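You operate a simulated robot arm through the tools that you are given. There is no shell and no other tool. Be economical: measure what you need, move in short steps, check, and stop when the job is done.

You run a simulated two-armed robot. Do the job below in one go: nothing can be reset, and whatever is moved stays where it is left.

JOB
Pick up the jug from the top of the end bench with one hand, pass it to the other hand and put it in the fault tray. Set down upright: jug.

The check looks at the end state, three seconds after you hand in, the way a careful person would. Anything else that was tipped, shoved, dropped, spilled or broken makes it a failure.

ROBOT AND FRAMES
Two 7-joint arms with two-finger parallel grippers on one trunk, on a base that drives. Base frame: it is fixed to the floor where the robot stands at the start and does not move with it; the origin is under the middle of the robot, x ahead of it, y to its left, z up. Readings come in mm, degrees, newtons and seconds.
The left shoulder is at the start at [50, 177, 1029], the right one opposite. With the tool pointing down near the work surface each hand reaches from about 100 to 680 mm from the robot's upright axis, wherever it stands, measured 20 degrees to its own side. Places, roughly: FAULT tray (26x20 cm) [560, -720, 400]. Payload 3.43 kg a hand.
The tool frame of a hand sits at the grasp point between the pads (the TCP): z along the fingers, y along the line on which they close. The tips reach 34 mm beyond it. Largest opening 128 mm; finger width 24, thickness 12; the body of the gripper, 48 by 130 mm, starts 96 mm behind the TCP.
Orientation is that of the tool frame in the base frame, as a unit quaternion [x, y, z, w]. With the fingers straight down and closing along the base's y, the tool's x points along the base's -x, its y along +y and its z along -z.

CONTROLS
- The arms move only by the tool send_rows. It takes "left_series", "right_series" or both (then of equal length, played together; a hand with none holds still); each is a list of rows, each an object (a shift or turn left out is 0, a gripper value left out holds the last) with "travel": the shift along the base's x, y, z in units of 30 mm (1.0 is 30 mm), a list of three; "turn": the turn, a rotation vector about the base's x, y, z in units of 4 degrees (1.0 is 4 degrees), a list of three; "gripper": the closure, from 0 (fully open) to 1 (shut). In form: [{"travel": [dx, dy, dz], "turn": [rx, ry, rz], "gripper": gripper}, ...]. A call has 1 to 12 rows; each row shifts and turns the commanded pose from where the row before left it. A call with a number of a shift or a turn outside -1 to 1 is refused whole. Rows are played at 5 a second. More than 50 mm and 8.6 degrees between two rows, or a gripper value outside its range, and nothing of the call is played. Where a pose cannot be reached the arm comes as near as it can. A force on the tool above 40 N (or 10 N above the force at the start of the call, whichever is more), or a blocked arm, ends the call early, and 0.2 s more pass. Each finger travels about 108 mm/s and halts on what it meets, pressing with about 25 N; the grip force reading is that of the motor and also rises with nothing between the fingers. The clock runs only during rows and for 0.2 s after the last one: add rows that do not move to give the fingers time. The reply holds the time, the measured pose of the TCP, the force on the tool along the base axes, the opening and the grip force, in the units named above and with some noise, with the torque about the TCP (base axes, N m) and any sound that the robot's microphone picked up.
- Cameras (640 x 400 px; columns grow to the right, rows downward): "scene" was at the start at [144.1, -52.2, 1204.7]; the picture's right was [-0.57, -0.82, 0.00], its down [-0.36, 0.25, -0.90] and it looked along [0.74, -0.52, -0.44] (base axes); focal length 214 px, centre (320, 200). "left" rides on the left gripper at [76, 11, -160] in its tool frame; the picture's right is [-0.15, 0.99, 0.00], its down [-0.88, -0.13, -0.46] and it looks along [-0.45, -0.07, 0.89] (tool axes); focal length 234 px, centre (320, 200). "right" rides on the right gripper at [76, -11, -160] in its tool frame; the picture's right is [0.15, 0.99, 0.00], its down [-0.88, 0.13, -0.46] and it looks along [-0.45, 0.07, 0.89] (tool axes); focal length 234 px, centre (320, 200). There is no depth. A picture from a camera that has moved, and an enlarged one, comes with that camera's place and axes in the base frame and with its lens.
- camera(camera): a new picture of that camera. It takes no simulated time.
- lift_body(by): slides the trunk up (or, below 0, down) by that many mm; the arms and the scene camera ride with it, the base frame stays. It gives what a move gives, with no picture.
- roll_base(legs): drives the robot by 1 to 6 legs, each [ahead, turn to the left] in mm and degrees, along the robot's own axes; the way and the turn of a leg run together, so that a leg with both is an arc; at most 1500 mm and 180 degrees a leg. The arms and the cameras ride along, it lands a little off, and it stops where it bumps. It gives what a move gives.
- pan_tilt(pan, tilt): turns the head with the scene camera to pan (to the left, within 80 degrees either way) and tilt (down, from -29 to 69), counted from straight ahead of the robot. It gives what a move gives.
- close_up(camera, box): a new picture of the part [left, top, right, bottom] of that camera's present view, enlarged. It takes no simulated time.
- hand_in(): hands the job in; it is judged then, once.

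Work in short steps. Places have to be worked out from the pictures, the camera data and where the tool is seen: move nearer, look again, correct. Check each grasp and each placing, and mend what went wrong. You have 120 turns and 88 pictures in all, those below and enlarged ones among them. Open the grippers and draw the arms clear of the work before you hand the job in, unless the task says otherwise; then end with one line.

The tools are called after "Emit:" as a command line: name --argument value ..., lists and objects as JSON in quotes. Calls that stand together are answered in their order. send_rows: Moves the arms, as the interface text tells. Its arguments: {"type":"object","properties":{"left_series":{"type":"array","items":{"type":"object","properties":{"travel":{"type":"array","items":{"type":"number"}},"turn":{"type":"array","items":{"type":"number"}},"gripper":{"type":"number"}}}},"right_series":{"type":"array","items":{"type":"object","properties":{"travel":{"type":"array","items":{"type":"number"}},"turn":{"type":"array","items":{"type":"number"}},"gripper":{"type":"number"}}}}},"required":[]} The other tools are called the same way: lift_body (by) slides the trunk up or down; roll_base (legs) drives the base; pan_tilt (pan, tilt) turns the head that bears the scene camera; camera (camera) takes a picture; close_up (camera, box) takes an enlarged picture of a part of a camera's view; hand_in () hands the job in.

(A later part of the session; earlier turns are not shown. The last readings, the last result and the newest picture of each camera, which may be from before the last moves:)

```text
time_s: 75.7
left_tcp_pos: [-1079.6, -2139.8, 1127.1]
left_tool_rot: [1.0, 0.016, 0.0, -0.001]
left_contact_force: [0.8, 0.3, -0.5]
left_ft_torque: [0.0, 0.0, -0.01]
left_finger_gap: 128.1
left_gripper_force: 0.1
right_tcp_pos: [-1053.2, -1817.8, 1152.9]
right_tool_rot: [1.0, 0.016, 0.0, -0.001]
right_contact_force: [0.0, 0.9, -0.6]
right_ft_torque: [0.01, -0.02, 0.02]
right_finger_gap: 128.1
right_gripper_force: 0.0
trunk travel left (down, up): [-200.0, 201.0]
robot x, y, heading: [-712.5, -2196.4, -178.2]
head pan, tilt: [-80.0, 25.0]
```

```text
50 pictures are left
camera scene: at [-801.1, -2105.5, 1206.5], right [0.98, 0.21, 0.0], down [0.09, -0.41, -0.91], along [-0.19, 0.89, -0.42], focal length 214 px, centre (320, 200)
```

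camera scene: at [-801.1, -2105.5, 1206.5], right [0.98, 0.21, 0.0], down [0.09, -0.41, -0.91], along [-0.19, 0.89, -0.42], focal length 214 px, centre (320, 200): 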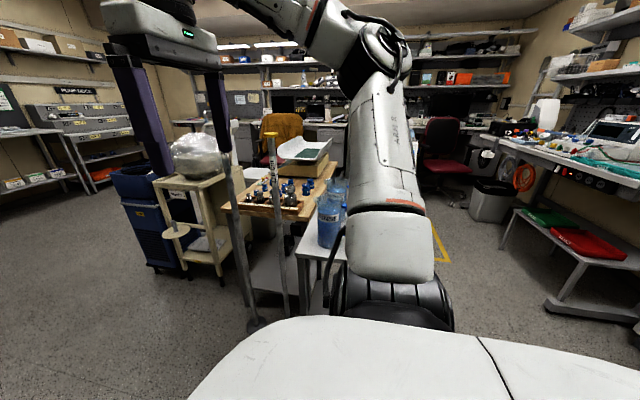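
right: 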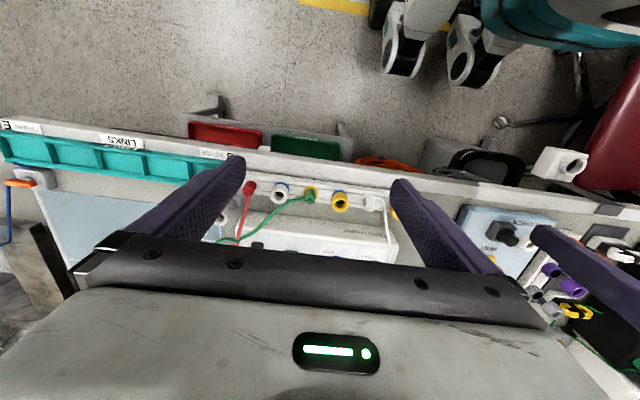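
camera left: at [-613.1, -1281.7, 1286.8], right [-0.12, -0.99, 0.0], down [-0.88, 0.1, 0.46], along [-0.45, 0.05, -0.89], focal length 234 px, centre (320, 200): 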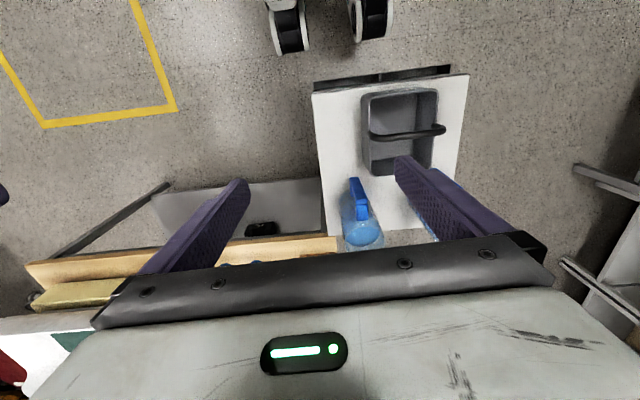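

Emit:
close_up --camera "scene" --box '[290, 165, 370, 255]'

Emit:
close_up --camera "scene" --box '[440, 100, 640, 250]'

```text
4.44 times, centred on (330, 210) of scene
camera zoom: at [-801.1, -2105.5, 1206.5], right [0.98, 0.21, 0.0], down [0.09, -0.41, -0.91], along [-0.19, 0.89, -0.42], focal length 953 px, centre (276, 156)
```

zoom: 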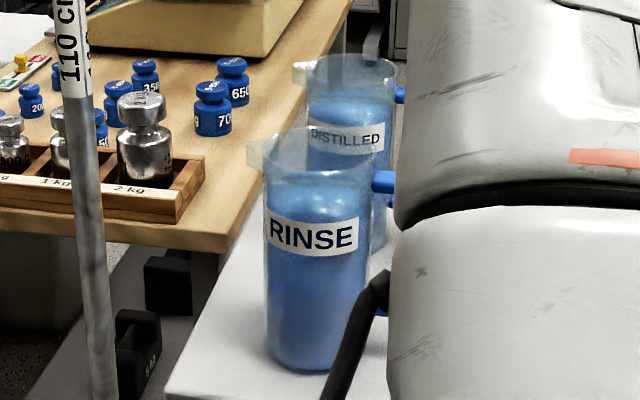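

```text
2.67 times, centred on (540, 175) of scene
camera zoom: at [-801.1, -2105.5, 1206.5], right [0.98, 0.21, 0.0], down [0.09, -0.41, -0.91], along [-0.19, 0.89, -0.42], focal length 572 px, centre (-267, 267)
```

zoom: 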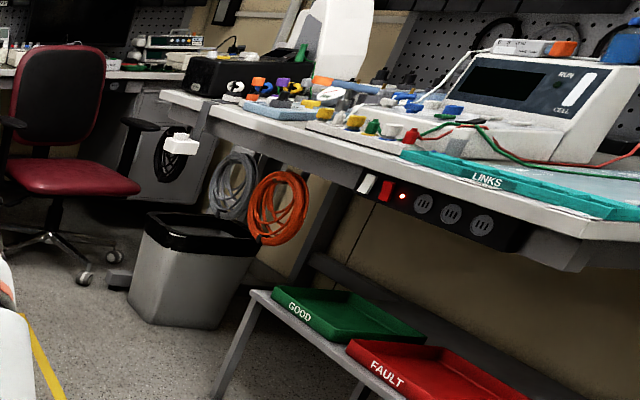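

The table jugs are labelled RINSE and DISTILLED — two water jugs, not a single "the jug". I drive towards the far flow-test bench to check whether it carries a single jug.

Emit:
pan_tilt --pan 5 --tilt 10

Emit:
roll_base --legs '[[1100, 0]]'

Emit:
camera --camera "scene"

```text
time_s: 77.3
left_tcp_pos: [-1079.1, -2139.7, 1127.2]
left_tool_rot: [1.0, 0.017, 0.0, -0.001]
left_contact_force: [0.1, 0.5, -0.9]
left_ft_torque: [-0.02, -0.01, 0.02]
left_finger_gap: 128.0
left_gripper_force: 0.1
right_tcp_pos: [-1052.6, -1817.4, 1153.3]
right_tool_rot: [1.0, 0.017, 0.0, 0.0]
right_contact_force: [0.5, -0.5, -0.3]
right_ft_torque: [-0.02, 0.01, 0.0]
right_finger_gap: 128.1
right_gripper_force: 0.1
trunk travel left (down, up): [-200.0, 201.0]
robot x, y, heading: [-709.6, -2194.3, -178.1]
head pan, tilt: [5.0, 10.0]
```

```text
time_s: 82.9
left_tcp_pos: [-2176.4, -2177.4, 1127.5]
left_tool_rot: [1.0, 0.017, -0.001, 0.0]
left_contact_force: [-0.4, 0.0, -0.2]
left_ft_torque: [-0.01, 0.03, 0.02]
left_finger_gap: 127.9
left_gripper_force: 0.1
right_tcp_pos: [-2149.4, -1855.0, 1151.8]
right_tool_rot: [1.0, 0.017, 0.0, -0.001]
right_contact_force: [0.0, 0.2, 0.5]
right_ft_torque: [0.0, -0.06, -0.02]
right_finger_gap: 127.9
right_gripper_force: 0.1
trunk travel left (down, up): [-200.0, 201.0]
robot x, y, heading: [-1808.3, -2231.5, -178.1]
head pan, tilt: [5.0, 10.0]
```

```text
47 pictures are left
camera scene: at [-1970.5, -2243.7, 1230.8], right [-0.12, 0.99, 0.0], down [0.17, 0.02, -0.98], along [-0.98, -0.12, -0.17], focal length 214 px, centre (320, 200)
```

scene: 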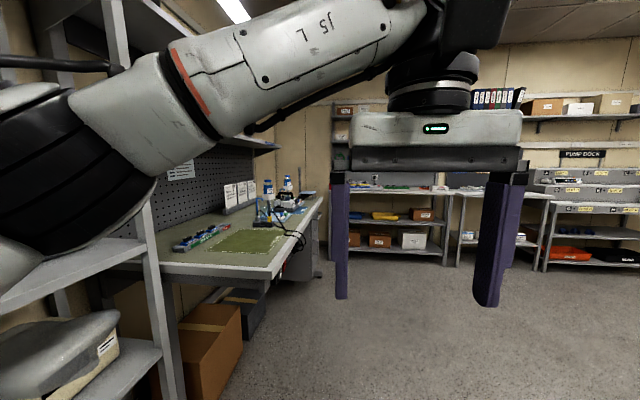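

Emit:
close_up --camera "scene" --box '[160, 170, 335, 280]'

Emit:
close_up --camera "scene" --box '[335, 150, 640, 280]'

```text
3.64 times, centred on (248, 225) of scene
camera zoom: at [-1970.5, -2243.7, 1230.8], right [-0.12, 0.99, 0.0], down [0.17, 0.02, -0.98], along [-0.98, -0.12, -0.17], focal length 780 px, centre (584, 109)
```

zoom: 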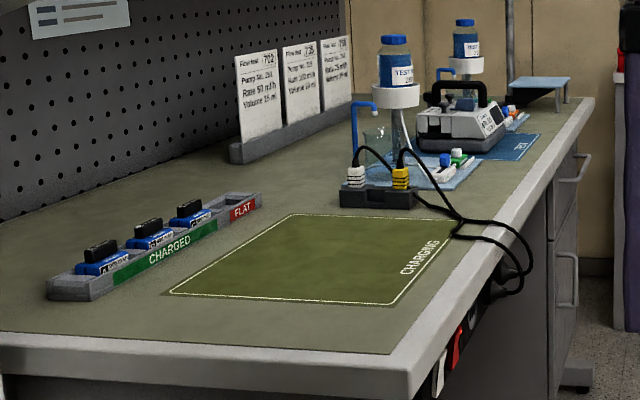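

```text
2.10 times, centred on (488, 215) of scene
camera zoom: at [-1970.5, -2243.7, 1230.8], right [-0.12, 0.99, 0.0], down [0.17, 0.02, -0.98], along [-0.98, -0.12, -0.17], focal length 450 px, centre (-32, 168)
```

zoom: 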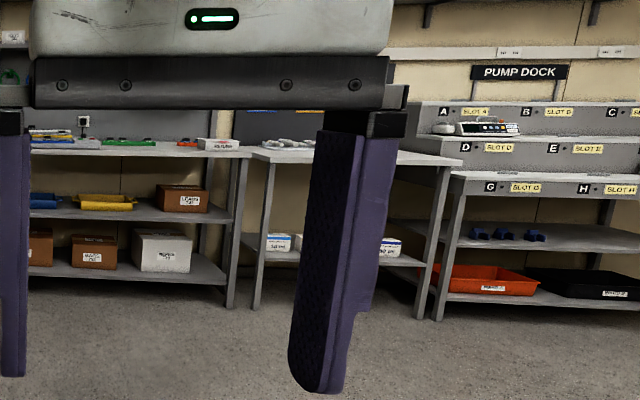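

That far bench only has drip rigs with taps, no jug. The only single handled jug is the one on the start bench beside the flow meter (about [705, -120, 890]), whose station has the FAULT tray. I drive back there.

Emit:
roll_base --legs '[[0, 180], [1500, 0], [0, 81], [1500, 0]]'

Emit:
pan_tilt --pan 0 --tilt 15

Emit:
camera --camera "scene"

```text
time_s: 108.4
left_tcp_pos: [-62.6, -263.7, 1127.9]
left_tool_rot: [-0.672, 0.74, 0.0, 0.001]
left_contact_force: [0.7, -0.7, 1.0]
left_ft_torque: [0.0, 0.02, 0.0]
left_finger_gap: 127.9
left_gripper_force: 0.1
right_tcp_pos: [253.0, -333.4, 1151.8]
right_tool_rot: [-0.672, 0.74, -0.001, 0.001]
right_contact_force: [0.0, 0.0, 0.2]
right_ft_torque: [-0.03, -0.01, -0.02]
right_finger_gap: 128.0
right_gripper_force: 0.0
trunk travel left (down, up): [-200.0, 201.0]
robot x, y, heading: [-164.7, -623.3, 84.4]
head pan, tilt: [5.0, 10.0]
```

```text
time_s: 109.0
left_tcp_pos: [-62.0, -264.1, 1127.0]
left_tool_rot: [-0.671, 0.741, -0.001, 0.001]
left_contact_force: [1.5, -0.3, 0.2]
left_ft_torque: [-0.03, 0.03, 0.03]
left_finger_gap: 128.1
left_gripper_force: 0.1
right_tcp_pos: [253.4, -331.5, 1152.5]
right_tool_rot: [-0.672, 0.74, -0.001, 0.0]
right_contact_force: [-0.4, 0.1, 0.7]
right_ft_torque: [-0.01, 0.03, -0.02]
right_finger_gap: 128.1
right_gripper_force: 0.0
trunk travel left (down, up): [-200.0, 201.0]
robot x, y, heading: [-166.1, -623.1, 84.6]
head pan, tilt: [0.0, 15.0]
```

```text
44 pictures are left
camera scene: at [-149.6, -459.5, 1222.7], right [1.0, -0.1, 0.0], down [-0.03, -0.26, -0.97], along [0.09, 0.96, -0.26], focal length 214 px, centre (320, 200)
```

scene: 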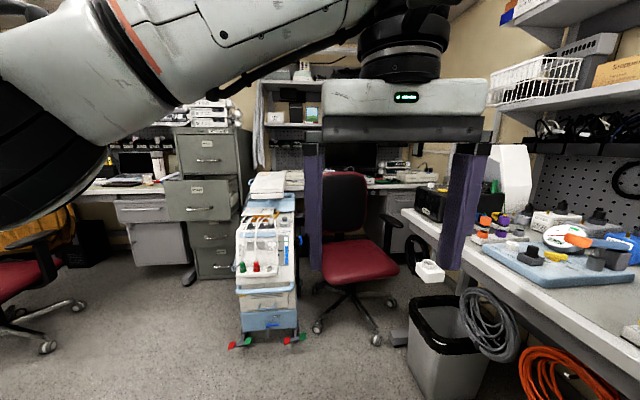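

No jug on the desk line either, so the start bench's jug it is. I drive to face the bench around y≈-350 and inspect the jug.

Emit:
roll_base --legs '[[290, 0], [0, -84.6], [150, 0]]'

Emit:
pan_tilt --pan 15 --tilt 30

Emit:
camera --camera "scene"

```text
time_s: 115.6
left_tcp_pos: [380.3, -399.2, 1125.6]
left_tool_rot: [-0.002, 1.0, -0.001, -0.001]
left_contact_force: [0.7, 0.3, -0.2]
left_ft_torque: [0.03, 0.02, 0.0]
left_finger_gap: 128.1
left_gripper_force: 0.0
right_tcp_pos: [344.2, -717.5, 1151.7]
right_tool_rot: [-0.002, 1.0, -0.001, -0.001]
right_contact_force: [0.2, 0.3, 0.8]
right_ft_torque: [-0.01, 0.01, -0.03]
right_finger_gap: 127.8
right_gripper_force: 0.0
trunk travel left (down, up): [-200.0, 201.0]
robot x, y, heading: [13.8, -334.2, 0.1]
head pan, tilt: [0.0, 15.0]
```

```text
time_s: 116.4
left_tcp_pos: [380.4, -398.5, 1126.4]
left_tool_rot: [-0.001, 1.0, 0.0, 0.001]
left_contact_force: [-0.1, -0.1, 0.3]
left_ft_torque: [0.02, -0.03, -0.01]
left_finger_gap: 128.1
left_gripper_force: 0.1
right_tcp_pos: [343.3, -719.4, 1153.0]
right_tool_rot: [-0.001, 1.0, -0.001, -0.001]
right_contact_force: [-0.8, -0.7, 0.2]
right_ft_torque: [0.02, 0.03, 0.01]
right_finger_gap: 127.9
right_gripper_force: 0.1
trunk travel left (down, up): [-200.0, 201.0]
robot x, y, heading: [15.2, -335.0, 0.1]
head pan, tilt: [15.0, 30.0]
```

```text
43 pictures are left
camera scene: at [169.8, -308.7, 1198.6], right [0.26, -0.97, 0.0], down [-0.48, -0.13, -0.87], along [0.84, 0.23, -0.5], focal length 214 px, centre (320, 200)
```

scene: 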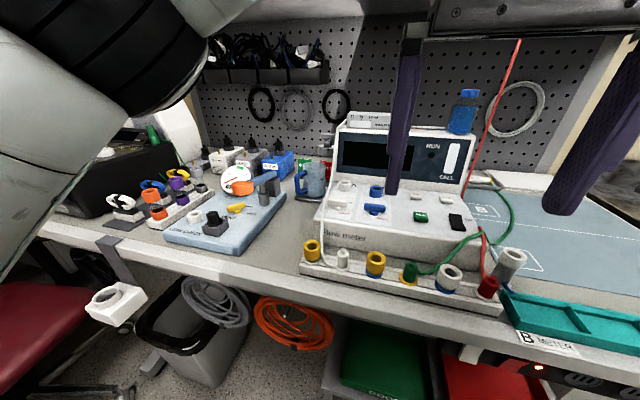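

Emit:
close_up --camera "scene" --box '[260, 135, 380, 235]'

Emit:
close_up --camera "scene" --box '[30, 100, 300, 260]'

```text
4.00 times, centred on (320, 185) of scene
camera zoom: at [169.8, -308.7, 1198.6], right [0.26, -0.97, 0.0], down [-0.48, -0.13, -0.87], along [0.84, 0.23, -0.5], focal length 858 px, centre (320, 260)
```

zoom: 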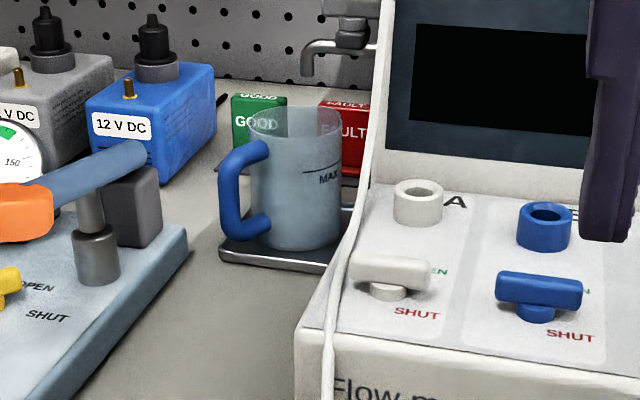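

```text
2.37 times, centred on (165, 180) of scene
camera zoom: at [169.8, -308.7, 1198.6], right [0.26, -0.97, 0.0], down [-0.48, -0.13, -0.87], along [0.84, 0.23, -0.5], focal length 508 px, centre (687, 247)
```

zoom: 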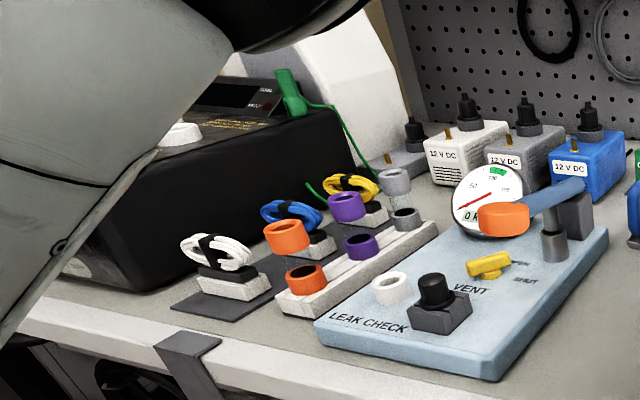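

This one is the meter's catch jug on its drip plate. Before deciding, I inspect the bench at the far end of the room (near the door), whose left part I haven't seen closely.

Emit:
pan_tilt --pan -75 --tilt 10

Emit:
camera --camera "scene"

```text
time_s: 118.0
left_tcp_pos: [380.5, -397.8, 1128.0]
left_tool_rot: [-0.003, 1.0, -0.001, 0.0]
left_contact_force: [-0.2, -0.1, 0.7]
left_ft_torque: [0.02, 0.01, -0.01]
left_finger_gap: 127.8
left_gripper_force: 0.1
right_tcp_pos: [343.6, -718.7, 1153.3]
right_tool_rot: [-0.003, 1.0, 0.0, -0.001]
right_contact_force: [-0.5, -0.7, -0.1]
right_ft_torque: [0.02, 0.02, -0.01]
right_finger_gap: 128.1
right_gripper_force: 0.1
trunk travel left (down, up): [-200.0, 201.0]
robot x, y, heading: [14.7, -332.9, 0.2]
head pan, tilt: [-75.0, 10.0]
```

```text
40 pictures are left
camera scene: at [106.9, -422.1, 1230.8], right [-0.96, -0.26, 0.0], down [-0.05, 0.17, -0.98], along [0.26, -0.95, -0.17], focal length 214 px, centre (320, 200)
```

scene: 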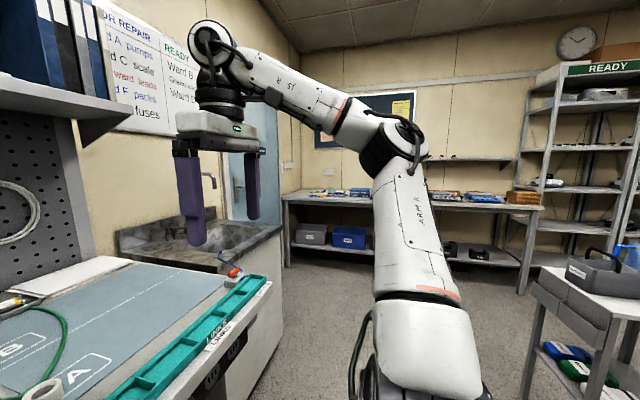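

Emit:
close_up --camera "scene" --box '[270, 170, 390, 250]'

Emit:
close_up --camera "scene" --box '[420, 170, 560, 270]'

```text
5.00 times, centred on (330, 210) of scene
camera zoom: at [106.9, -422.1, 1230.8], right [-0.96, -0.26, 0.0], down [-0.05, 0.17, -0.98], along [0.26, -0.95, -0.17], focal length 1072 px, centre (270, 150)
```

zoom: 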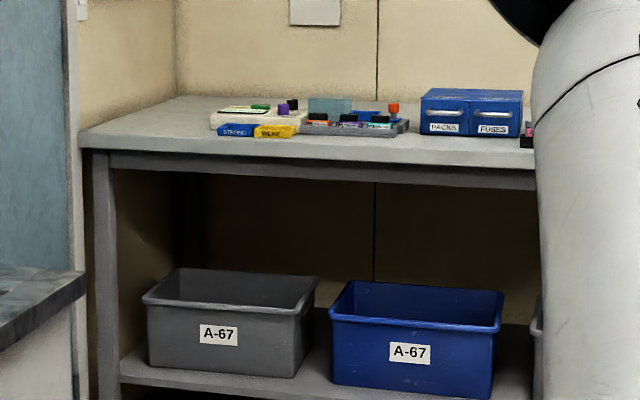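

```text
4.00 times, centred on (490, 220) of scene
camera zoom: at [106.9, -422.1, 1230.8], right [-0.96, -0.26, 0.0], down [-0.05, 0.17, -0.98], along [0.26, -0.95, -0.17], focal length 858 px, centre (-360, 120)
```

zoom: 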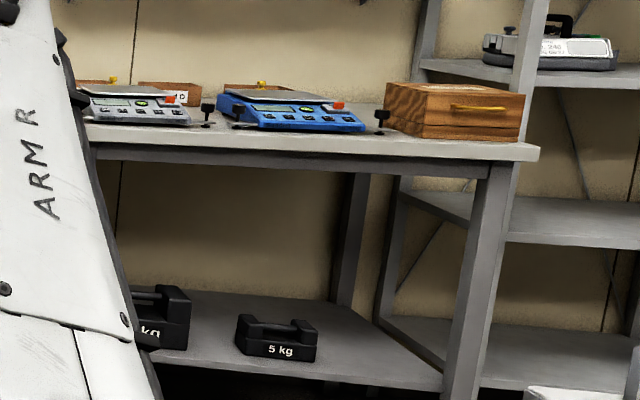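

No jug there, so the jug (MAX mark, blue handle, on the drip plate at about [750,-128,872]) is the target. I need to move nearer the bench; I look down to see the base clearance.

Emit:
pan_tilt --pan 0 --tilt 69

Emit:
camera --camera "scene"

Emit:
camera --camera "left"

```text
time_s: 119.5
left_tcp_pos: [379.4, -398.2, 1128.1]
left_tool_rot: [-0.003, 1.0, -0.001, 0.0]
left_contact_force: [0.3, 0.1, -0.1]
left_ft_torque: [0.03, 0.03, -0.03]
left_finger_gap: 127.7
left_gripper_force: 0.0
right_tcp_pos: [343.7, -719.5, 1152.1]
right_tool_rot: [-0.002, 1.0, 0.0, 0.0]
right_contact_force: [-0.2, 0.2, 0.3]
right_ft_torque: [-0.01, -0.03, 0.01]
right_finger_gap: 128.0
right_gripper_force: 0.0
trunk travel left (down, up): [-200.0, 201.0]
robot x, y, heading: [17.0, -335.4, 0.3]
head pan, tilt: [0.0, 68.8]
```

```text
37 pictures are left
camera scene: at [138.4, -332.2, 1147.1], right [0.0, -1.0, 0.0], down [-0.93, 0.0, -0.36], along [0.36, 0.0, -0.93], focal length 214 px, centre (320, 200)
```

scene: 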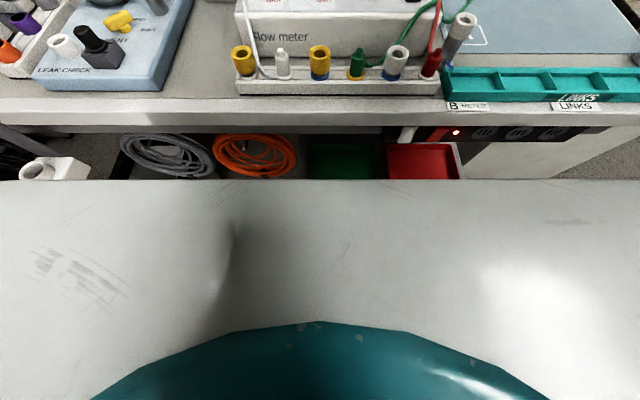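

```text
36 pictures are left
camera left: at [304.1, -387.0, 1286.9], right [0.14, 0.99, 0.0], down [0.88, -0.13, 0.46], along [0.45, -0.07, -0.89], focal length 234 px, centre (320, 200)
```

left: 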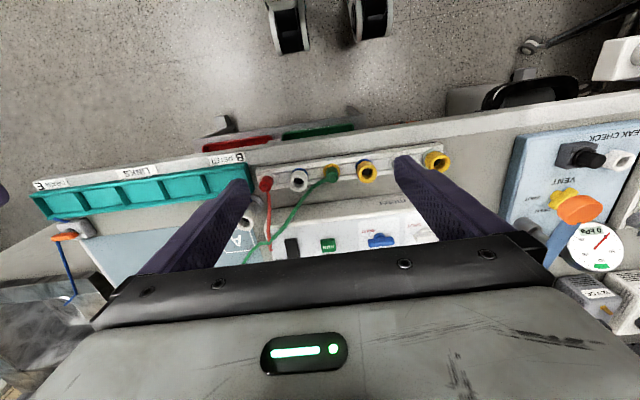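

The base front and torso stay clear of the bench edge (x≈370–400) if I advance about 85 mm. I do that and raise the trunk for reach, then look at the jug again.

Emit:
roll_base --legs '[[85, 0]]'

Emit:
lift_body --by 120

Emit:
pan_tilt --pan 20 --tilt 40

Emit:
close_up --camera "scene" --box '[200, 80, 420, 230]'

```text
time_s: 120.6
left_tcp_pos: [466.7, -397.7, 1127.5]
left_tool_rot: [-0.002, 1.0, -0.001, 0.001]
left_contact_force: [-0.5, 0.2, 0.6]
left_ft_torque: [0.0, 0.01, -0.01]
left_finger_gap: 127.8
left_gripper_force: 0.1
right_tcp_pos: [429.8, -718.4, 1152.5]
right_tool_rot: [-0.002, 1.0, -0.002, 0.0]
right_contact_force: [-0.1, 0.1, -0.1]
right_ft_torque: [-0.01, 0.01, 0.03]
right_finger_gap: 128.0
right_gripper_force: 0.1
trunk travel left (down, up): [-200.0, 201.0]
robot x, y, heading: [97.8, -333.0, -0.1]
head pan, tilt: [0.0, 68.8]
```

```text
time_s: 122.1
left_tcp_pos: [464.6, -396.9, 1247.6]
left_tool_rot: [-0.002, 1.0, 0.0, 0.0]
left_contact_force: [-0.2, 0.0, 0.0]
left_ft_torque: [0.0, 0.04, 0.0]
left_finger_gap: 128.1
left_gripper_force: 0.2
right_tcp_pos: [427.7, -718.7, 1272.3]
right_tool_rot: [-0.002, 1.0, -0.001, 0.0]
right_contact_force: [-0.4, 0.4, -1.0]
right_ft_torque: [0.02, 0.01, -0.01]
right_finger_gap: 128.2
right_gripper_force: 0.1
trunk travel left (down, up): [-320.0, 81.0]
robot x, y, heading: [97.3, -331.3, 0.1]
head pan, tilt: [0.0, 68.8]
```

```text
time_s: 123.0
left_tcp_pos: [465.0, -399.0, 1248.1]
left_tool_rot: [-0.002, 1.0, -0.001, 0.0]
left_contact_force: [-0.5, -0.3, 0.2]
left_ft_torque: [0.01, 0.02, 0.0]
left_finger_gap: 127.9
left_gripper_force: 0.1
right_tcp_pos: [429.8, -718.7, 1271.8]
right_tool_rot: [-0.002, 1.0, -0.001, 0.0]
right_contact_force: [0.3, -0.9, 0.3]
right_ft_torque: [0.02, -0.02, -0.02]
right_finger_gap: 128.0
right_gripper_force: 0.0
trunk travel left (down, up): [-320.0, 81.0]
robot x, y, heading: [98.7, -332.6, 0.3]
head pan, tilt: [20.0, 40.0]
```

```text
2.67 times, centred on (310, 155) of scene
camera zoom: at [246.9, -302.8, 1303.1], right [0.34, -0.94, 0.0], down [-0.6, -0.22, -0.77], along [0.72, 0.26, -0.64], focal length 572 px, centre (347, 320)
```

zoom: 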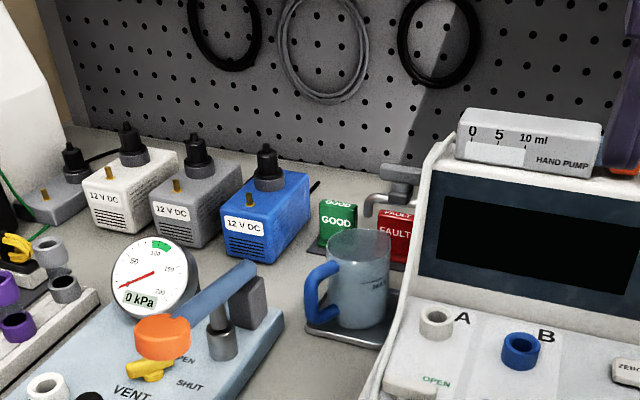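

The jug: base centre ≈[717,-145,892], rim z≈994, ~67 mm wide, handle towards about 130°, spout tip just behind it at [760,-140,1003]. I plan to pinch the rim wall at its +y side with the left hand, one finger inside. First I check the overhead shelf clearance.

Emit:
pan_tilt --pan 20 --tilt 0

Emit:
camera --camera "scene"

```text
time_s: 124.1
left_tcp_pos: [465.3, -398.0, 1249.4]
left_tool_rot: [-0.002, 1.0, -0.001, 0.001]
left_contact_force: [0.5, -0.3, -0.3]
left_ft_torque: [-0.01, 0.0, 0.01]
left_finger_gap: 128.2
left_gripper_force: 0.0
right_tcp_pos: [428.5, -718.8, 1272.4]
right_tool_rot: [-0.002, 1.0, -0.001, 0.001]
right_contact_force: [-0.2, 0.1, 0.3]
right_ft_torque: [0.03, -0.01, -0.02]
right_finger_gap: 128.1
right_gripper_force: 0.1
trunk travel left (down, up): [-320.0, 81.0]
robot x, y, heading: [96.8, -333.3, 0.1]
head pan, tilt: [20.0, 0.0]
```

```text
34 pictures are left
camera scene: at [251.6, -301.0, 1366.8], right [0.35, -0.94, 0.0], down [0.0, 0.0, -1.0], along [0.94, 0.35, 0.0], focal length 214 px, centre (320, 200)
```

scene: 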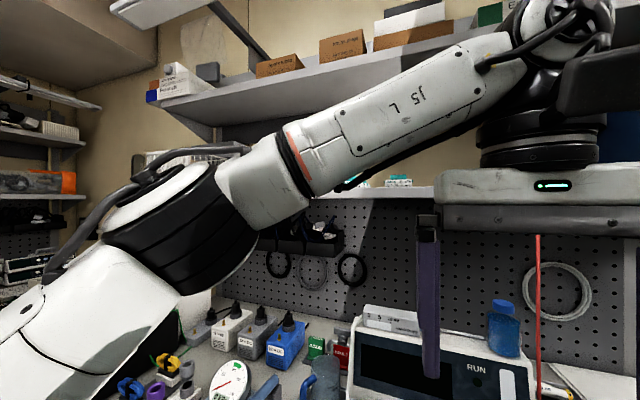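

The nearest shelf edge (x≈870, z≈1385) leaves room. I move the left hand above the jug's +y rim with a part-closed gripper (~44 mm).

Emit:
send_rows --left_series '[{"travel": [0.85, 0.95, 0], "gripper": 0.65}, {"travel": [0.85, 0.95, 0]}, {"travel": [0.85, 0.95, 0]}, {"travel": [0.85, 0.95, 0]}, {"travel": [0.85, 0.95, 0]}, {"travel": [0.85, 0.95, 0]}, {"travel": [0.85, 0.95, 0]}, {"travel": [0.85, 0.95, 0]}, {"travel": [0.85, 0.95, 0]}, {"travel": [0.85, 0.98, 0]}, {"travel": [0, 0, -1]}, {"travel": [0, 0, -1]}]'

Emit:
pan_tilt --pan 20 --tilt 30

Emit:
camera --camera "left"

Emit:
close_up --camera "scene" --box '[230, 80, 430, 230]'

```text
time_s: 126.7
left_tcp_pos: [666.8, -136.0, 1169.7]
left_tool_rot: [-0.001, 1.0, -0.001, 0.001]
left_contact_force: [0.3, 0.2, 0.0]
left_ft_torque: [0.02, -0.03, -0.02]
left_finger_gap: 44.8
left_gripper_force: 0.1
left hand out of reach, approached as far as the arm can: row 8, 9, 10
right_tcp_pos: [429.2, -718.4, 1272.9]
right_tool_rot: [-0.002, 1.0, -0.001, 0.0]
right_contact_force: [-0.1, 0.6, -1.5]
right_ft_torque: [-0.06, 0.02, 0.01]
right_finger_gap: 128.0
right_gripper_force: 0.0
trunk travel left (down, up): [-320.0, 81.0]
robot x, y, heading: [98.5, -333.6, 0.5]
head pan, tilt: [20.0, 0.0]
```

```text
time_s: 127.6
left_tcp_pos: [666.7, -136.6, 1171.2]
left_tool_rot: [-0.002, 1.0, -0.001, -0.001]
left_contact_force: [-0.2, 0.6, -0.5]
left_ft_torque: [-0.01, 0.01, 0.02]
left_finger_gap: 44.8
left_gripper_force: 0.1
right_tcp_pos: [428.2, -718.5, 1271.4]
right_tool_rot: [-0.002, 1.0, -0.001, 0.0]
right_contact_force: [-0.1, -0.4, -0.1]
right_ft_torque: [0.03, 0.01, -0.02]
right_finger_gap: 128.1
right_gripper_force: 0.1
trunk travel left (down, up): [-320.0, 81.0]
robot x, y, heading: [97.7, -331.9, 0.4]
head pan, tilt: [20.0, 30.0]
```

```text
33 pictures are left
camera left: at [589.7, -125.6, 1329.6], right [0.14, 0.99, 0.0], down [0.88, -0.13, 0.46], along [0.45, -0.07, -0.89], focal length 234 px, centre (320, 200)
```

left: 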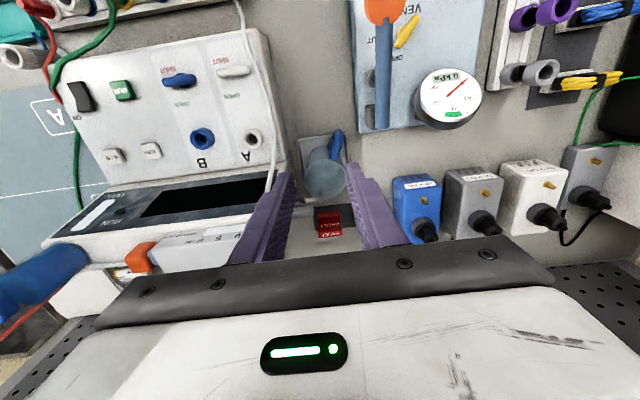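

```text
2.67 times, centred on (330, 155) of scene
camera zoom: at [251.9, -300.8, 1318.6], right [0.35, -0.94, 0.0], down [-0.47, -0.17, -0.87], along [0.81, 0.3, -0.5], focal length 572 px, centre (293, 320)
```

zoom: 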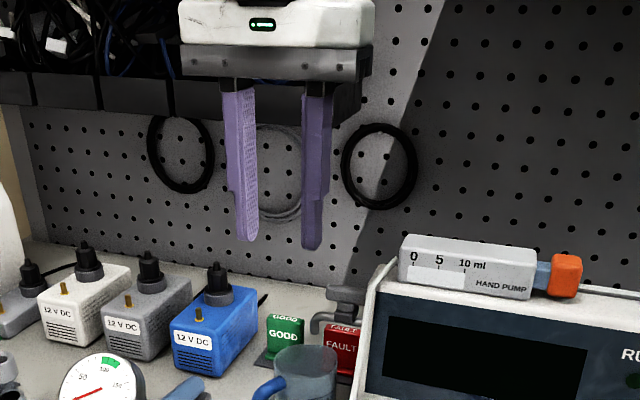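

The wrist camera puts the rim centre at ≈[721,-141], handle towards ~140°. Reach is short at this height, so I lower in place to z≈1065 and then extend.

Emit:
send_rows --left_series '[{"travel": [0, 0, -1]}, {"travel": [0, 0, -1]}, {"travel": [0, 0, -1]}, {"travel": [0, 0, -0.5]}, {"travel": [0, 0, 0]}]'

```text
time_s: 128.8
left_tcp_pos: [667.1, -136.0, 1062.3]
left_tool_rot: [-0.002, 1.0, 0.0, -0.001]
left_contact_force: [-0.1, 0.3, -0.1]
left_ft_torque: [0.03, 0.03, 0.02]
left_finger_gap: 44.8
left_gripper_force: 0.1
right_tcp_pos: [428.2, -719.3, 1272.2]
right_tool_rot: [-0.002, 1.0, -0.001, 0.0]
right_contact_force: [-0.3, -0.6, -0.2]
right_ft_torque: [0.02, -0.02, 0.0]
right_finger_gap: 128.2
right_gripper_force: 0.1
trunk travel left (down, up): [-320.0, 81.0]
robot x, y, heading: [93.7, -333.8, 0.2]
head pan, tilt: [20.0, 30.0]
```

Now I extend to above the +y rim wall at ≈[722,-109].

Emit:
send_rows --left_series '[{"travel": [0.6, 0.3, 0]}, {"travel": [0.6, 0.3, 0]}, {"travel": [0.63, 0.3, 0]}, {"travel": [0, 0, 0]}]'

Emit:
camera --camera "left"

Emit:
close_up --camera "scene" --box '[260, 130, 400, 240]'

```text
time_s: 129.8
left_tcp_pos: [721.3, -110.2, 1063.6]
left_tool_rot: [-0.001, 1.0, -0.001, 0.0]
left_contact_force: [0.3, -1.2, -1.2]
left_ft_torque: [-0.02, 0.03, 0.01]
left_finger_gap: 44.9
left_gripper_force: 0.1
right_tcp_pos: [429.6, -718.5, 1272.6]
right_tool_rot: [-0.001, 1.0, -0.002, 0.0]
right_contact_force: [0.1, 0.2, 0.4]
right_ft_torque: [-0.03, 0.02, 0.0]
right_finger_gap: 127.9
right_gripper_force: 0.0
trunk travel left (down, up): [-320.0, 81.0]
robot x, y, heading: [94.0, -330.0, 0.1]
head pan, tilt: [20.0, 30.0]
```

```text
31 pictures are left
camera left: at [645.1, -98.7, 1223.4], right [0.14, 0.99, 0.0], down [0.88, -0.13, 0.46], along [0.45, -0.07, -0.89], focal length 234 px, centre (320, 200)
```

left: 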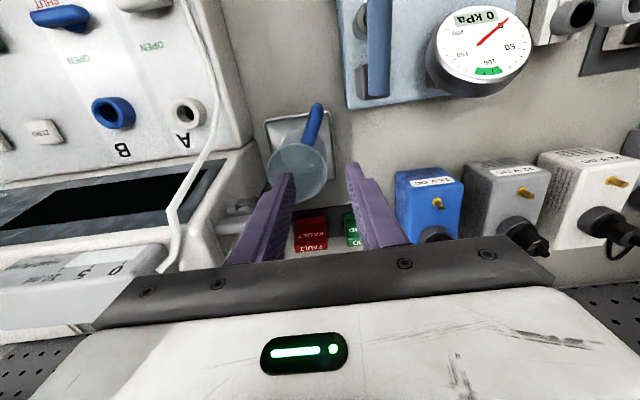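

```text
3.64 times, centred on (330, 185) of scene
camera zoom: at [251.7, -300.7, 1318.5], right [0.35, -0.94, 0.0], down [-0.47, -0.17, -0.87], along [0.81, 0.3, -0.5], focal length 780 px, centre (284, 254)
```

zoom: 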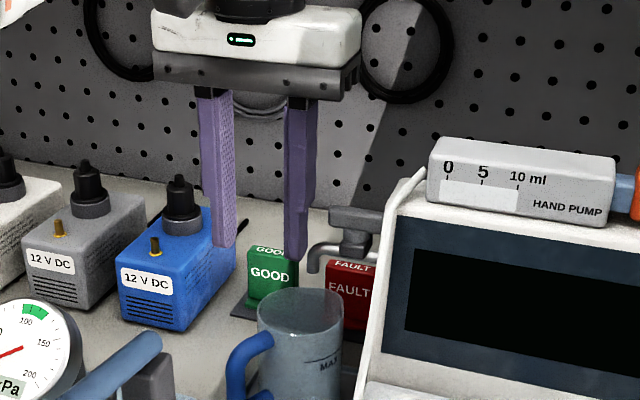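

Rim centre now estimated [724,-136], so the +y wall is at y≈-104. I shift +5 mm in y and descend part way, then look.

Emit:
send_rows --left_series '[{"travel": [0.05, 0.17, -0.5]}, {"travel": [0, 0, -0.5]}, {"travel": [0, 0, 0]}]'

Emit:
close_up --camera "left" --box '[220, 90, 420, 240]'

Emit:
close_up --camera "scene" --box '[280, 160, 380, 240]'

```text
time_s: 130.6
left_tcp_pos: [723.2, -105.3, 1034.5]
left_tool_rot: [-0.001, 1.0, -0.001, 0.0]
left_contact_force: [-0.4, 0.4, 0.0]
left_ft_torque: [0.01, 0.01, 0.01]
left_finger_gap: 44.7
left_gripper_force: 0.0
right_tcp_pos: [428.8, -718.2, 1271.6]
right_tool_rot: [-0.002, 1.0, -0.002, -0.001]
right_contact_force: [0.0, 0.4, 0.0]
right_ft_torque: [-0.02, -0.03, 0.01]
right_finger_gap: 127.8
right_gripper_force: 0.1
trunk travel left (down, up): [-320.0, 81.0]
robot x, y, heading: [97.5, -333.9, -0.1]
head pan, tilt: [20.0, 30.0]
```

```text
2.67 times, centred on (320, 165) of left
camera zoom: at [646.7, -94.1, 1193.4], right [0.14, 0.99, 0.0], down [0.88, -0.13, 0.46], along [0.45, -0.07, -0.89], focal length 624 px, centre (320, 293)
```

zoom: 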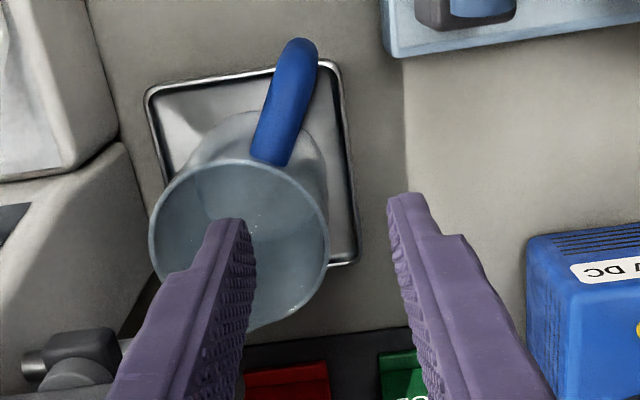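

```text
5.00 times, centred on (330, 200) of scene
camera zoom: at [251.9, -300.8, 1318.5], right [0.35, -0.94, 0.0], down [-0.47, -0.17, -0.87], along [0.81, 0.3, -0.5], focal length 1072 px, centre (270, 200)
```

zoom: 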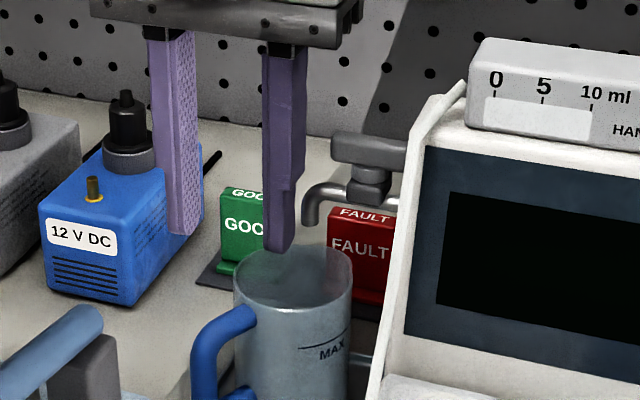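

The inner finger is over the jug's mouth and the outer one clear outside. I descend so the tips are ~28 mm below the rim.

Emit:
send_rows --left_series '[{"travel": [0, 0, -0.5]}, {"travel": [0, 0, -0.5]}, {"travel": [0, 0, -0.2]}, {"travel": [0, 0, 0]}]'

Emit:
close_up --camera "left" --box '[220, 90, 420, 240]'

```text
time_s: 131.6
left_tcp_pos: [723.7, -104.9, 997.0]
left_tool_rot: [-0.001, 1.0, 0.0, -0.001]
left_contact_force: [0.3, -0.7, 0.3]
left_ft_torque: [0.0, 0.02, -0.01]
left_finger_gap: 44.7
left_gripper_force: 0.1
right_tcp_pos: [428.6, -718.8, 1272.7]
right_tool_rot: [-0.002, 1.0, -0.001, 0.0]
right_contact_force: [-0.5, -0.9, -0.3]
right_ft_torque: [-0.03, -0.02, -0.01]
right_finger_gap: 128.0
right_gripper_force: 0.1
trunk travel left (down, up): [-320.0, 81.0]
robot x, y, heading: [98.5, -329.7, -0.1]
head pan, tilt: [20.0, 30.0]
```

```text
2.67 times, centred on (320, 165) of left
camera zoom: at [646.3, -93.6, 1157.1], right [0.14, 0.99, 0.0], down [0.88, -0.13, 0.46], along [0.45, -0.07, -0.89], focal length 624 px, centre (320, 293)
```

zoom: 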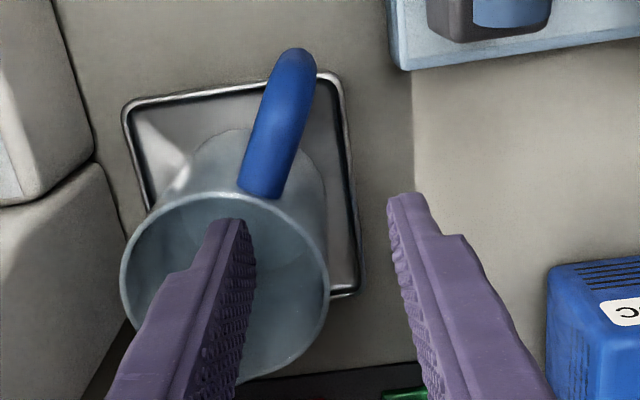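

The wall lies at y≈-103, midway between the fingers. I close.

Emit:
send_rows --left_series '[{"travel": [0, 0.05, 0], "gripper": 0.85}, {"gripper": 1.0}, {"gripper": 1.0}, {"gripper": 1.0}]'

Emit:
close_up --camera "left" --box '[220, 90, 420, 240]'

```text
time_s: 132.6
left_tcp_pos: [723.2, -104.5, 999.0]
left_tool_rot: [-0.002, 1.0, -0.001, 0.001]
left_contact_force: [0.0, -0.4, 3.5]
left_ft_torque: [-0.2, 0.01, -0.01]
left_finger_gap: 5.0
left_gripper_force: 24.8
right_tcp_pos: [428.0, -718.3, 1272.0]
right_tool_rot: [-0.002, 1.0, -0.001, 0.0]
right_contact_force: [-0.2, 0.3, 0.7]
right_ft_torque: [-0.02, 0.03, -0.01]
right_finger_gap: 127.9
right_gripper_force: 0.0
trunk travel left (down, up): [-320.0, 81.0]
robot x, y, heading: [95.7, -329.8, 0.0]
head pan, tilt: [20.0, 30.0]
```

```text
2.67 times, centred on (320, 165) of left
camera zoom: at [646.0, -92.2, 1157.5], right [0.14, 0.99, 0.0], down [0.88, -0.13, 0.46], along [0.45, -0.07, -0.89], focal length 624 px, centre (320, 293)
```

zoom: 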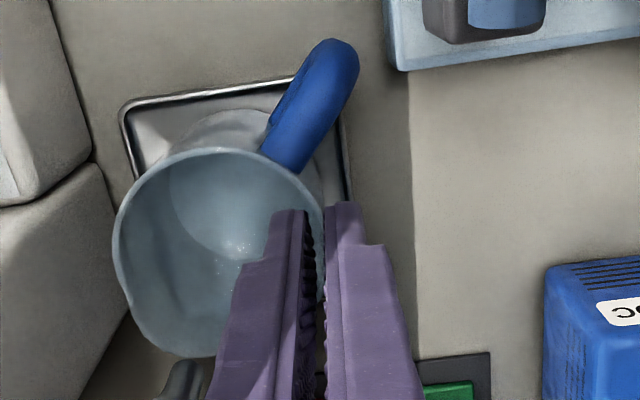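

Gripped (gap 5 mm, 25 N); the jug swivelled slightly. I check its attitude from the scene camera before lifting.

Emit:
close_up --camera "scene" --box '[280, 160, 380, 260]'

```text
4.00 times, centred on (330, 210) of scene
camera zoom: at [251.7, -301.1, 1318.6], right [0.35, -0.94, 0.0], down [-0.47, -0.17, -0.87], along [0.81, 0.3, -0.5], focal length 858 px, centre (280, 160)
```

zoom: 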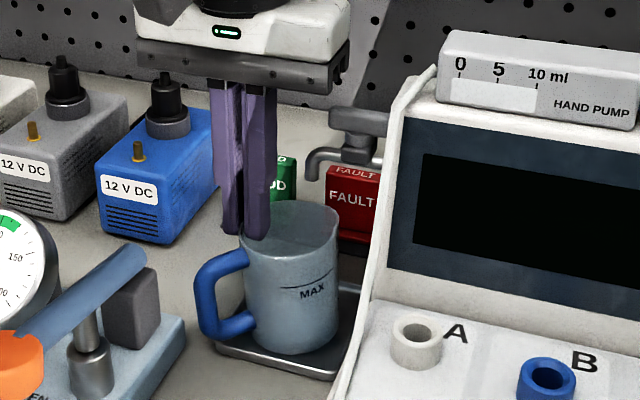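

The jug is held, leaning ~10° with its +y side a little raised; it looks empty. I lift slowly away from the spout (toward -x and up).

Emit:
send_rows --left_series '[{"travel": [-0.15, 0.05, 0.2]}, {"travel": [-0.2, 0.05, 0.25]}, {"travel": [-0.3, 0.05, 0.35]}, {"travel": [-0.5, 0.05, 0.4]}, {"travel": [-0.5, 0.05, 0.5]}, {"travel": [-0.5, 0, 0.8]}, {"travel": [0, 0, 0]}]'

Emit:
close_up --camera "scene" --box '[240, 110, 400, 260]'

```text
time_s: 134.2
left_tcp_pos: [659.6, -96.9, 1072.6]
left_tool_rot: [-0.001, 1.0, 0.0, 0.001]
left_contact_force: [0.2, 0.0, -0.8]
left_ft_torque: [-0.01, -0.01, 0.03]
left_finger_gap: 4.6
left_gripper_force: 25.0
right_tcp_pos: [429.6, -717.3, 1273.5]
right_tool_rot: [-0.001, 1.0, -0.001, 0.0]
right_contact_force: [0.0, -0.4, 0.3]
right_ft_torque: [0.0, 0.03, 0.01]
right_finger_gap: 128.2
right_gripper_force: 0.1
trunk travel left (down, up): [-320.0, 81.0]
robot x, y, heading: [97.9, -334.8, 0.1]
head pan, tilt: [20.0, 30.0]
```

```text
2.67 times, centred on (320, 185) of scene
camera zoom: at [252.2, -300.8, 1318.4], right [0.35, -0.94, 0.0], down [-0.47, -0.17, -0.87], along [0.81, 0.3, -0.5], focal length 572 px, centre (320, 240)
```

zoom: 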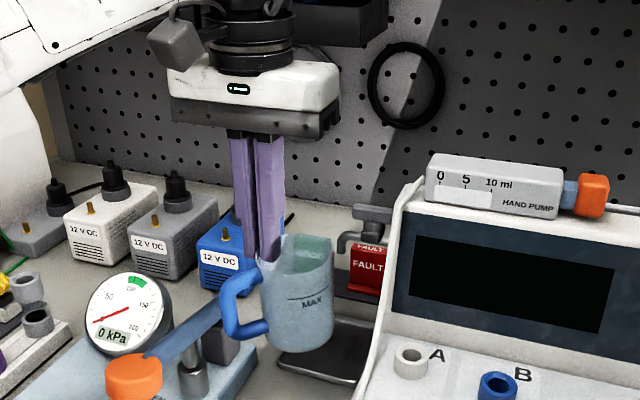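

The jug is free of the plate with no other thing touched. I raise it a further 90 mm and back the robot away from the bench for the handover.

Emit:
send_rows --left_series '[{"travel": [0, -0.3, 1]}, {"travel": [0, -0.3, 1]}, {"travel": [0, -0.3, 1]}, {"travel": [0, 0, 0]}]'

Emit:
roll_base --legs '[[-150, 0], [-250, 0]]'

Emit:
camera --camera "scene"

```text
time_s: 135.2
left_tcp_pos: [658.0, -123.0, 1163.1]
left_tool_rot: [-0.002, 1.0, -0.001, 0.0]
left_contact_force: [-0.9, 1.1, -1.3]
left_ft_torque: [-0.02, 0.0, 0.03]
left_finger_gap: 4.4
left_gripper_force: 25.1
right_tcp_pos: [429.5, -718.3, 1273.0]
right_tool_rot: [-0.002, 1.0, -0.001, 0.0]
right_contact_force: [0.0, -0.4, -0.2]
right_ft_torque: [0.01, -0.02, -0.01]
right_finger_gap: 127.9
right_gripper_force: 0.0
trunk travel left (down, up): [-320.0, 81.0]
robot x, y, heading: [98.6, -333.9, 0.4]
head pan, tilt: [20.0, 30.0]
```

```text
time_s: 138.0
left_tcp_pos: [254.9, -125.0, 1161.8]
left_tool_rot: [-0.001, 1.0, -0.001, 0.0]
left_contact_force: [0.3, 0.1, -0.9]
left_ft_torque: [0.01, -0.05, 0.03]
left_finger_gap: 4.3
left_gripper_force: 25.3
right_tcp_pos: [27.2, -718.9, 1272.6]
right_tool_rot: [-0.001, 1.0, 0.0, 0.0]
right_contact_force: [-0.4, 0.5, 0.1]
right_ft_torque: [0.0, -0.04, -0.02]
right_finger_gap: 127.9
right_gripper_force: 0.0
trunk travel left (down, up): [-320.0, 81.0]
robot x, y, heading: [-301.7, -334.7, 0.3]
head pan, tilt: [20.0, 30.0]
```

```text
23 pictures are left
camera scene: at [-149.9, -302.0, 1318.6], right [0.34, -0.94, 0.0], down [-0.47, -0.17, -0.87], along [0.81, 0.3, -0.5], focal length 214 px, centre (320, 200)
```

scene: 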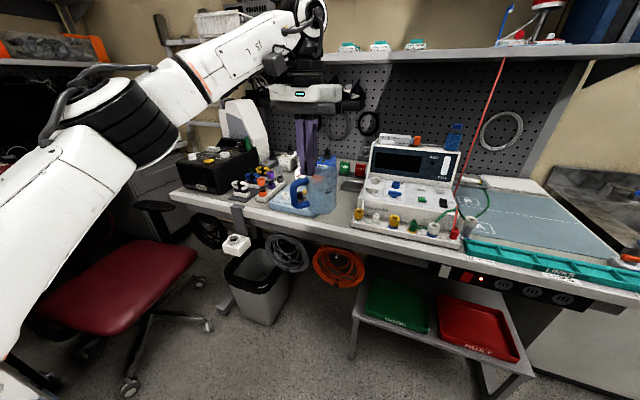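

The jug is well clear. For the handover I bring the left hand to about [238,-251,1120] yawing it -40°, while the right hand starts pitching to point forward.

Emit:
send_rows --left_series '[{"travel": [-0.06, -0.42, -0.14], "turn": [0, 0, -1]}, {"travel": [-0.06, -0.42, -0.14], "turn": [0, 0, -1]}, {"travel": [-0.06, -0.42, -0.14], "turn": [0, 0, -1]}, {"travel": [-0.06, -0.42, -0.14], "turn": [0, 0, -1]}, {"travel": [-0.06, -0.42, -0.14], "turn": [0, 0, -1]}, {"travel": [-0.06, -0.42, -0.14], "turn": [0, 0, -1]}, {"travel": [-0.06, -0.42, -0.14], "turn": [0, 0, -1]}, {"travel": [-0.06, -0.42, -0.14], "turn": [0, 0, -1]}, {"travel": [-0.06, -0.42, -0.14], "turn": [0, 0, -1]}, {"travel": [-0.06, -0.42, -0.14], "turn": [0, 0, -1]}, {}, {}]' --right_series '[{"travel": [0.3, 0.1, -0.1], "turn": [0, -1, 0]}, {"travel": [0.3, 0.1, -0.1], "turn": [0, -1, 0]}, {"travel": [0.3, 0.1, -0.1], "turn": [0, -1, 0]}, {"travel": [0.3, 0.1, -0.1], "turn": [0, -1, 0]}, {"travel": [0.3, 0.1, -0.1], "turn": [0, -1, 0]}, {"travel": [0.3, 0.1, -0.1], "turn": [0, -1, 0]}, {"travel": [0.3, 0.1, -0.1], "turn": [0, -1, 0]}, {"travel": [0.3, 0.1, -0.1], "turn": [0, -1, 0]}, {"travel": [0.3, 0.1, -0.1], "turn": [0, -1, 0]}, {"travel": [0.3, 0.1, -0.1], "turn": [0, -1, 0]}, {"travel": [0.3, 0.1, -0.1], "turn": [0, -1, 0]}, {"travel": [0.3, 0.1, -0.1], "turn": [0, -1, 0]}]'

Emit:
pan_tilt --pan 8 --tilt 25

Emit:
camera --camera "scene"

```text
time_s: 140.6
left_tcp_pos: [239.0, -251.8, 1120.4]
left_tool_rot: [0.341, 0.94, -0.001, 0.0]
left_contact_force: [-0.8, 0.9, -1.0]
left_ft_torque: [-0.01, -0.01, -0.01]
left_finger_gap: 4.3
left_gripper_force: 25.1
right_tcp_pos: [135.5, -684.2, 1234.7]
right_tool_rot: [-0.001, 0.914, -0.001, 0.407]
right_contact_force: [0.7, 0.3, -0.1]
right_ft_torque: [-0.01, 0.01, -0.02]
right_finger_gap: 128.0
right_gripper_force: 0.2
trunk travel left (down, up): [-320.0, 81.0]
robot x, y, heading: [-304.9, -332.0, 0.1]
head pan, tilt: [20.0, 30.0]
```

```text
time_s: 141.4
left_tcp_pos: [238.1, -251.7, 1120.2]
left_tool_rot: [0.34, 0.94, -0.001, 0.0]
left_contact_force: [0.4, 0.8, -0.5]
left_ft_torque: [0.0, 0.03, 0.0]
left_finger_gap: 4.3
left_gripper_force: 24.7
right_tcp_pos: [135.3, -683.8, 1236.0]
right_tool_rot: [-0.001, 0.913, -0.002, 0.407]
right_contact_force: [-0.3, -0.3, 0.2]
right_ft_torque: [0.04, -0.01, 0.04]
right_finger_gap: 128.3
right_gripper_force: 0.0
trunk travel left (down, up): [-320.0, 81.0]
robot x, y, heading: [-302.6, -333.5, 0.2]
head pan, tilt: [8.0, 25.0]
```

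```text
22 pictures are left
camera scene: at [-142.9, -320.1, 1326.4], right [0.14, -0.99, 0.0], down [-0.42, -0.06, -0.91], along [0.9, 0.13, -0.42], focal length 214 px, centre (320, 200)
```

scene: 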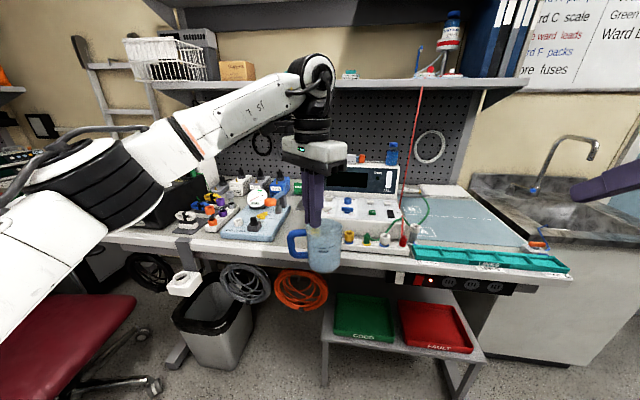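

Emit:
close_up --camera "scene" --box '[270, 170, 370, 290]'

Emit:
close_up --camera "left" --box '[200, 60, 440, 240]'

```text
3.33 times, centred on (320, 230) of scene
camera zoom: at [-142.9, -320.1, 1326.4], right [0.14, -0.99, 0.0], down [-0.42, -0.06, -0.91], along [0.9, 0.13, -0.42], focal length 715 px, centre (320, 100)
```

zoom: 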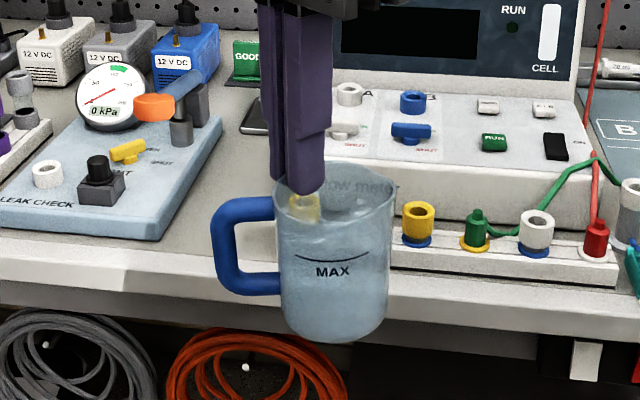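

```text
2.22 times, centred on (320, 150) of left
camera zoom: at [187.1, -194.0, 1280.3], right [0.75, 0.67, 0.0], down [0.59, -0.66, 0.46], along [0.3, -0.34, -0.89], focal length 520 px, centre (320, 311)
```

zoom: 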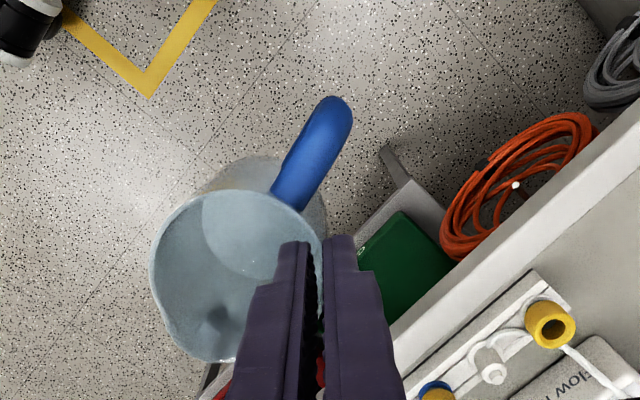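

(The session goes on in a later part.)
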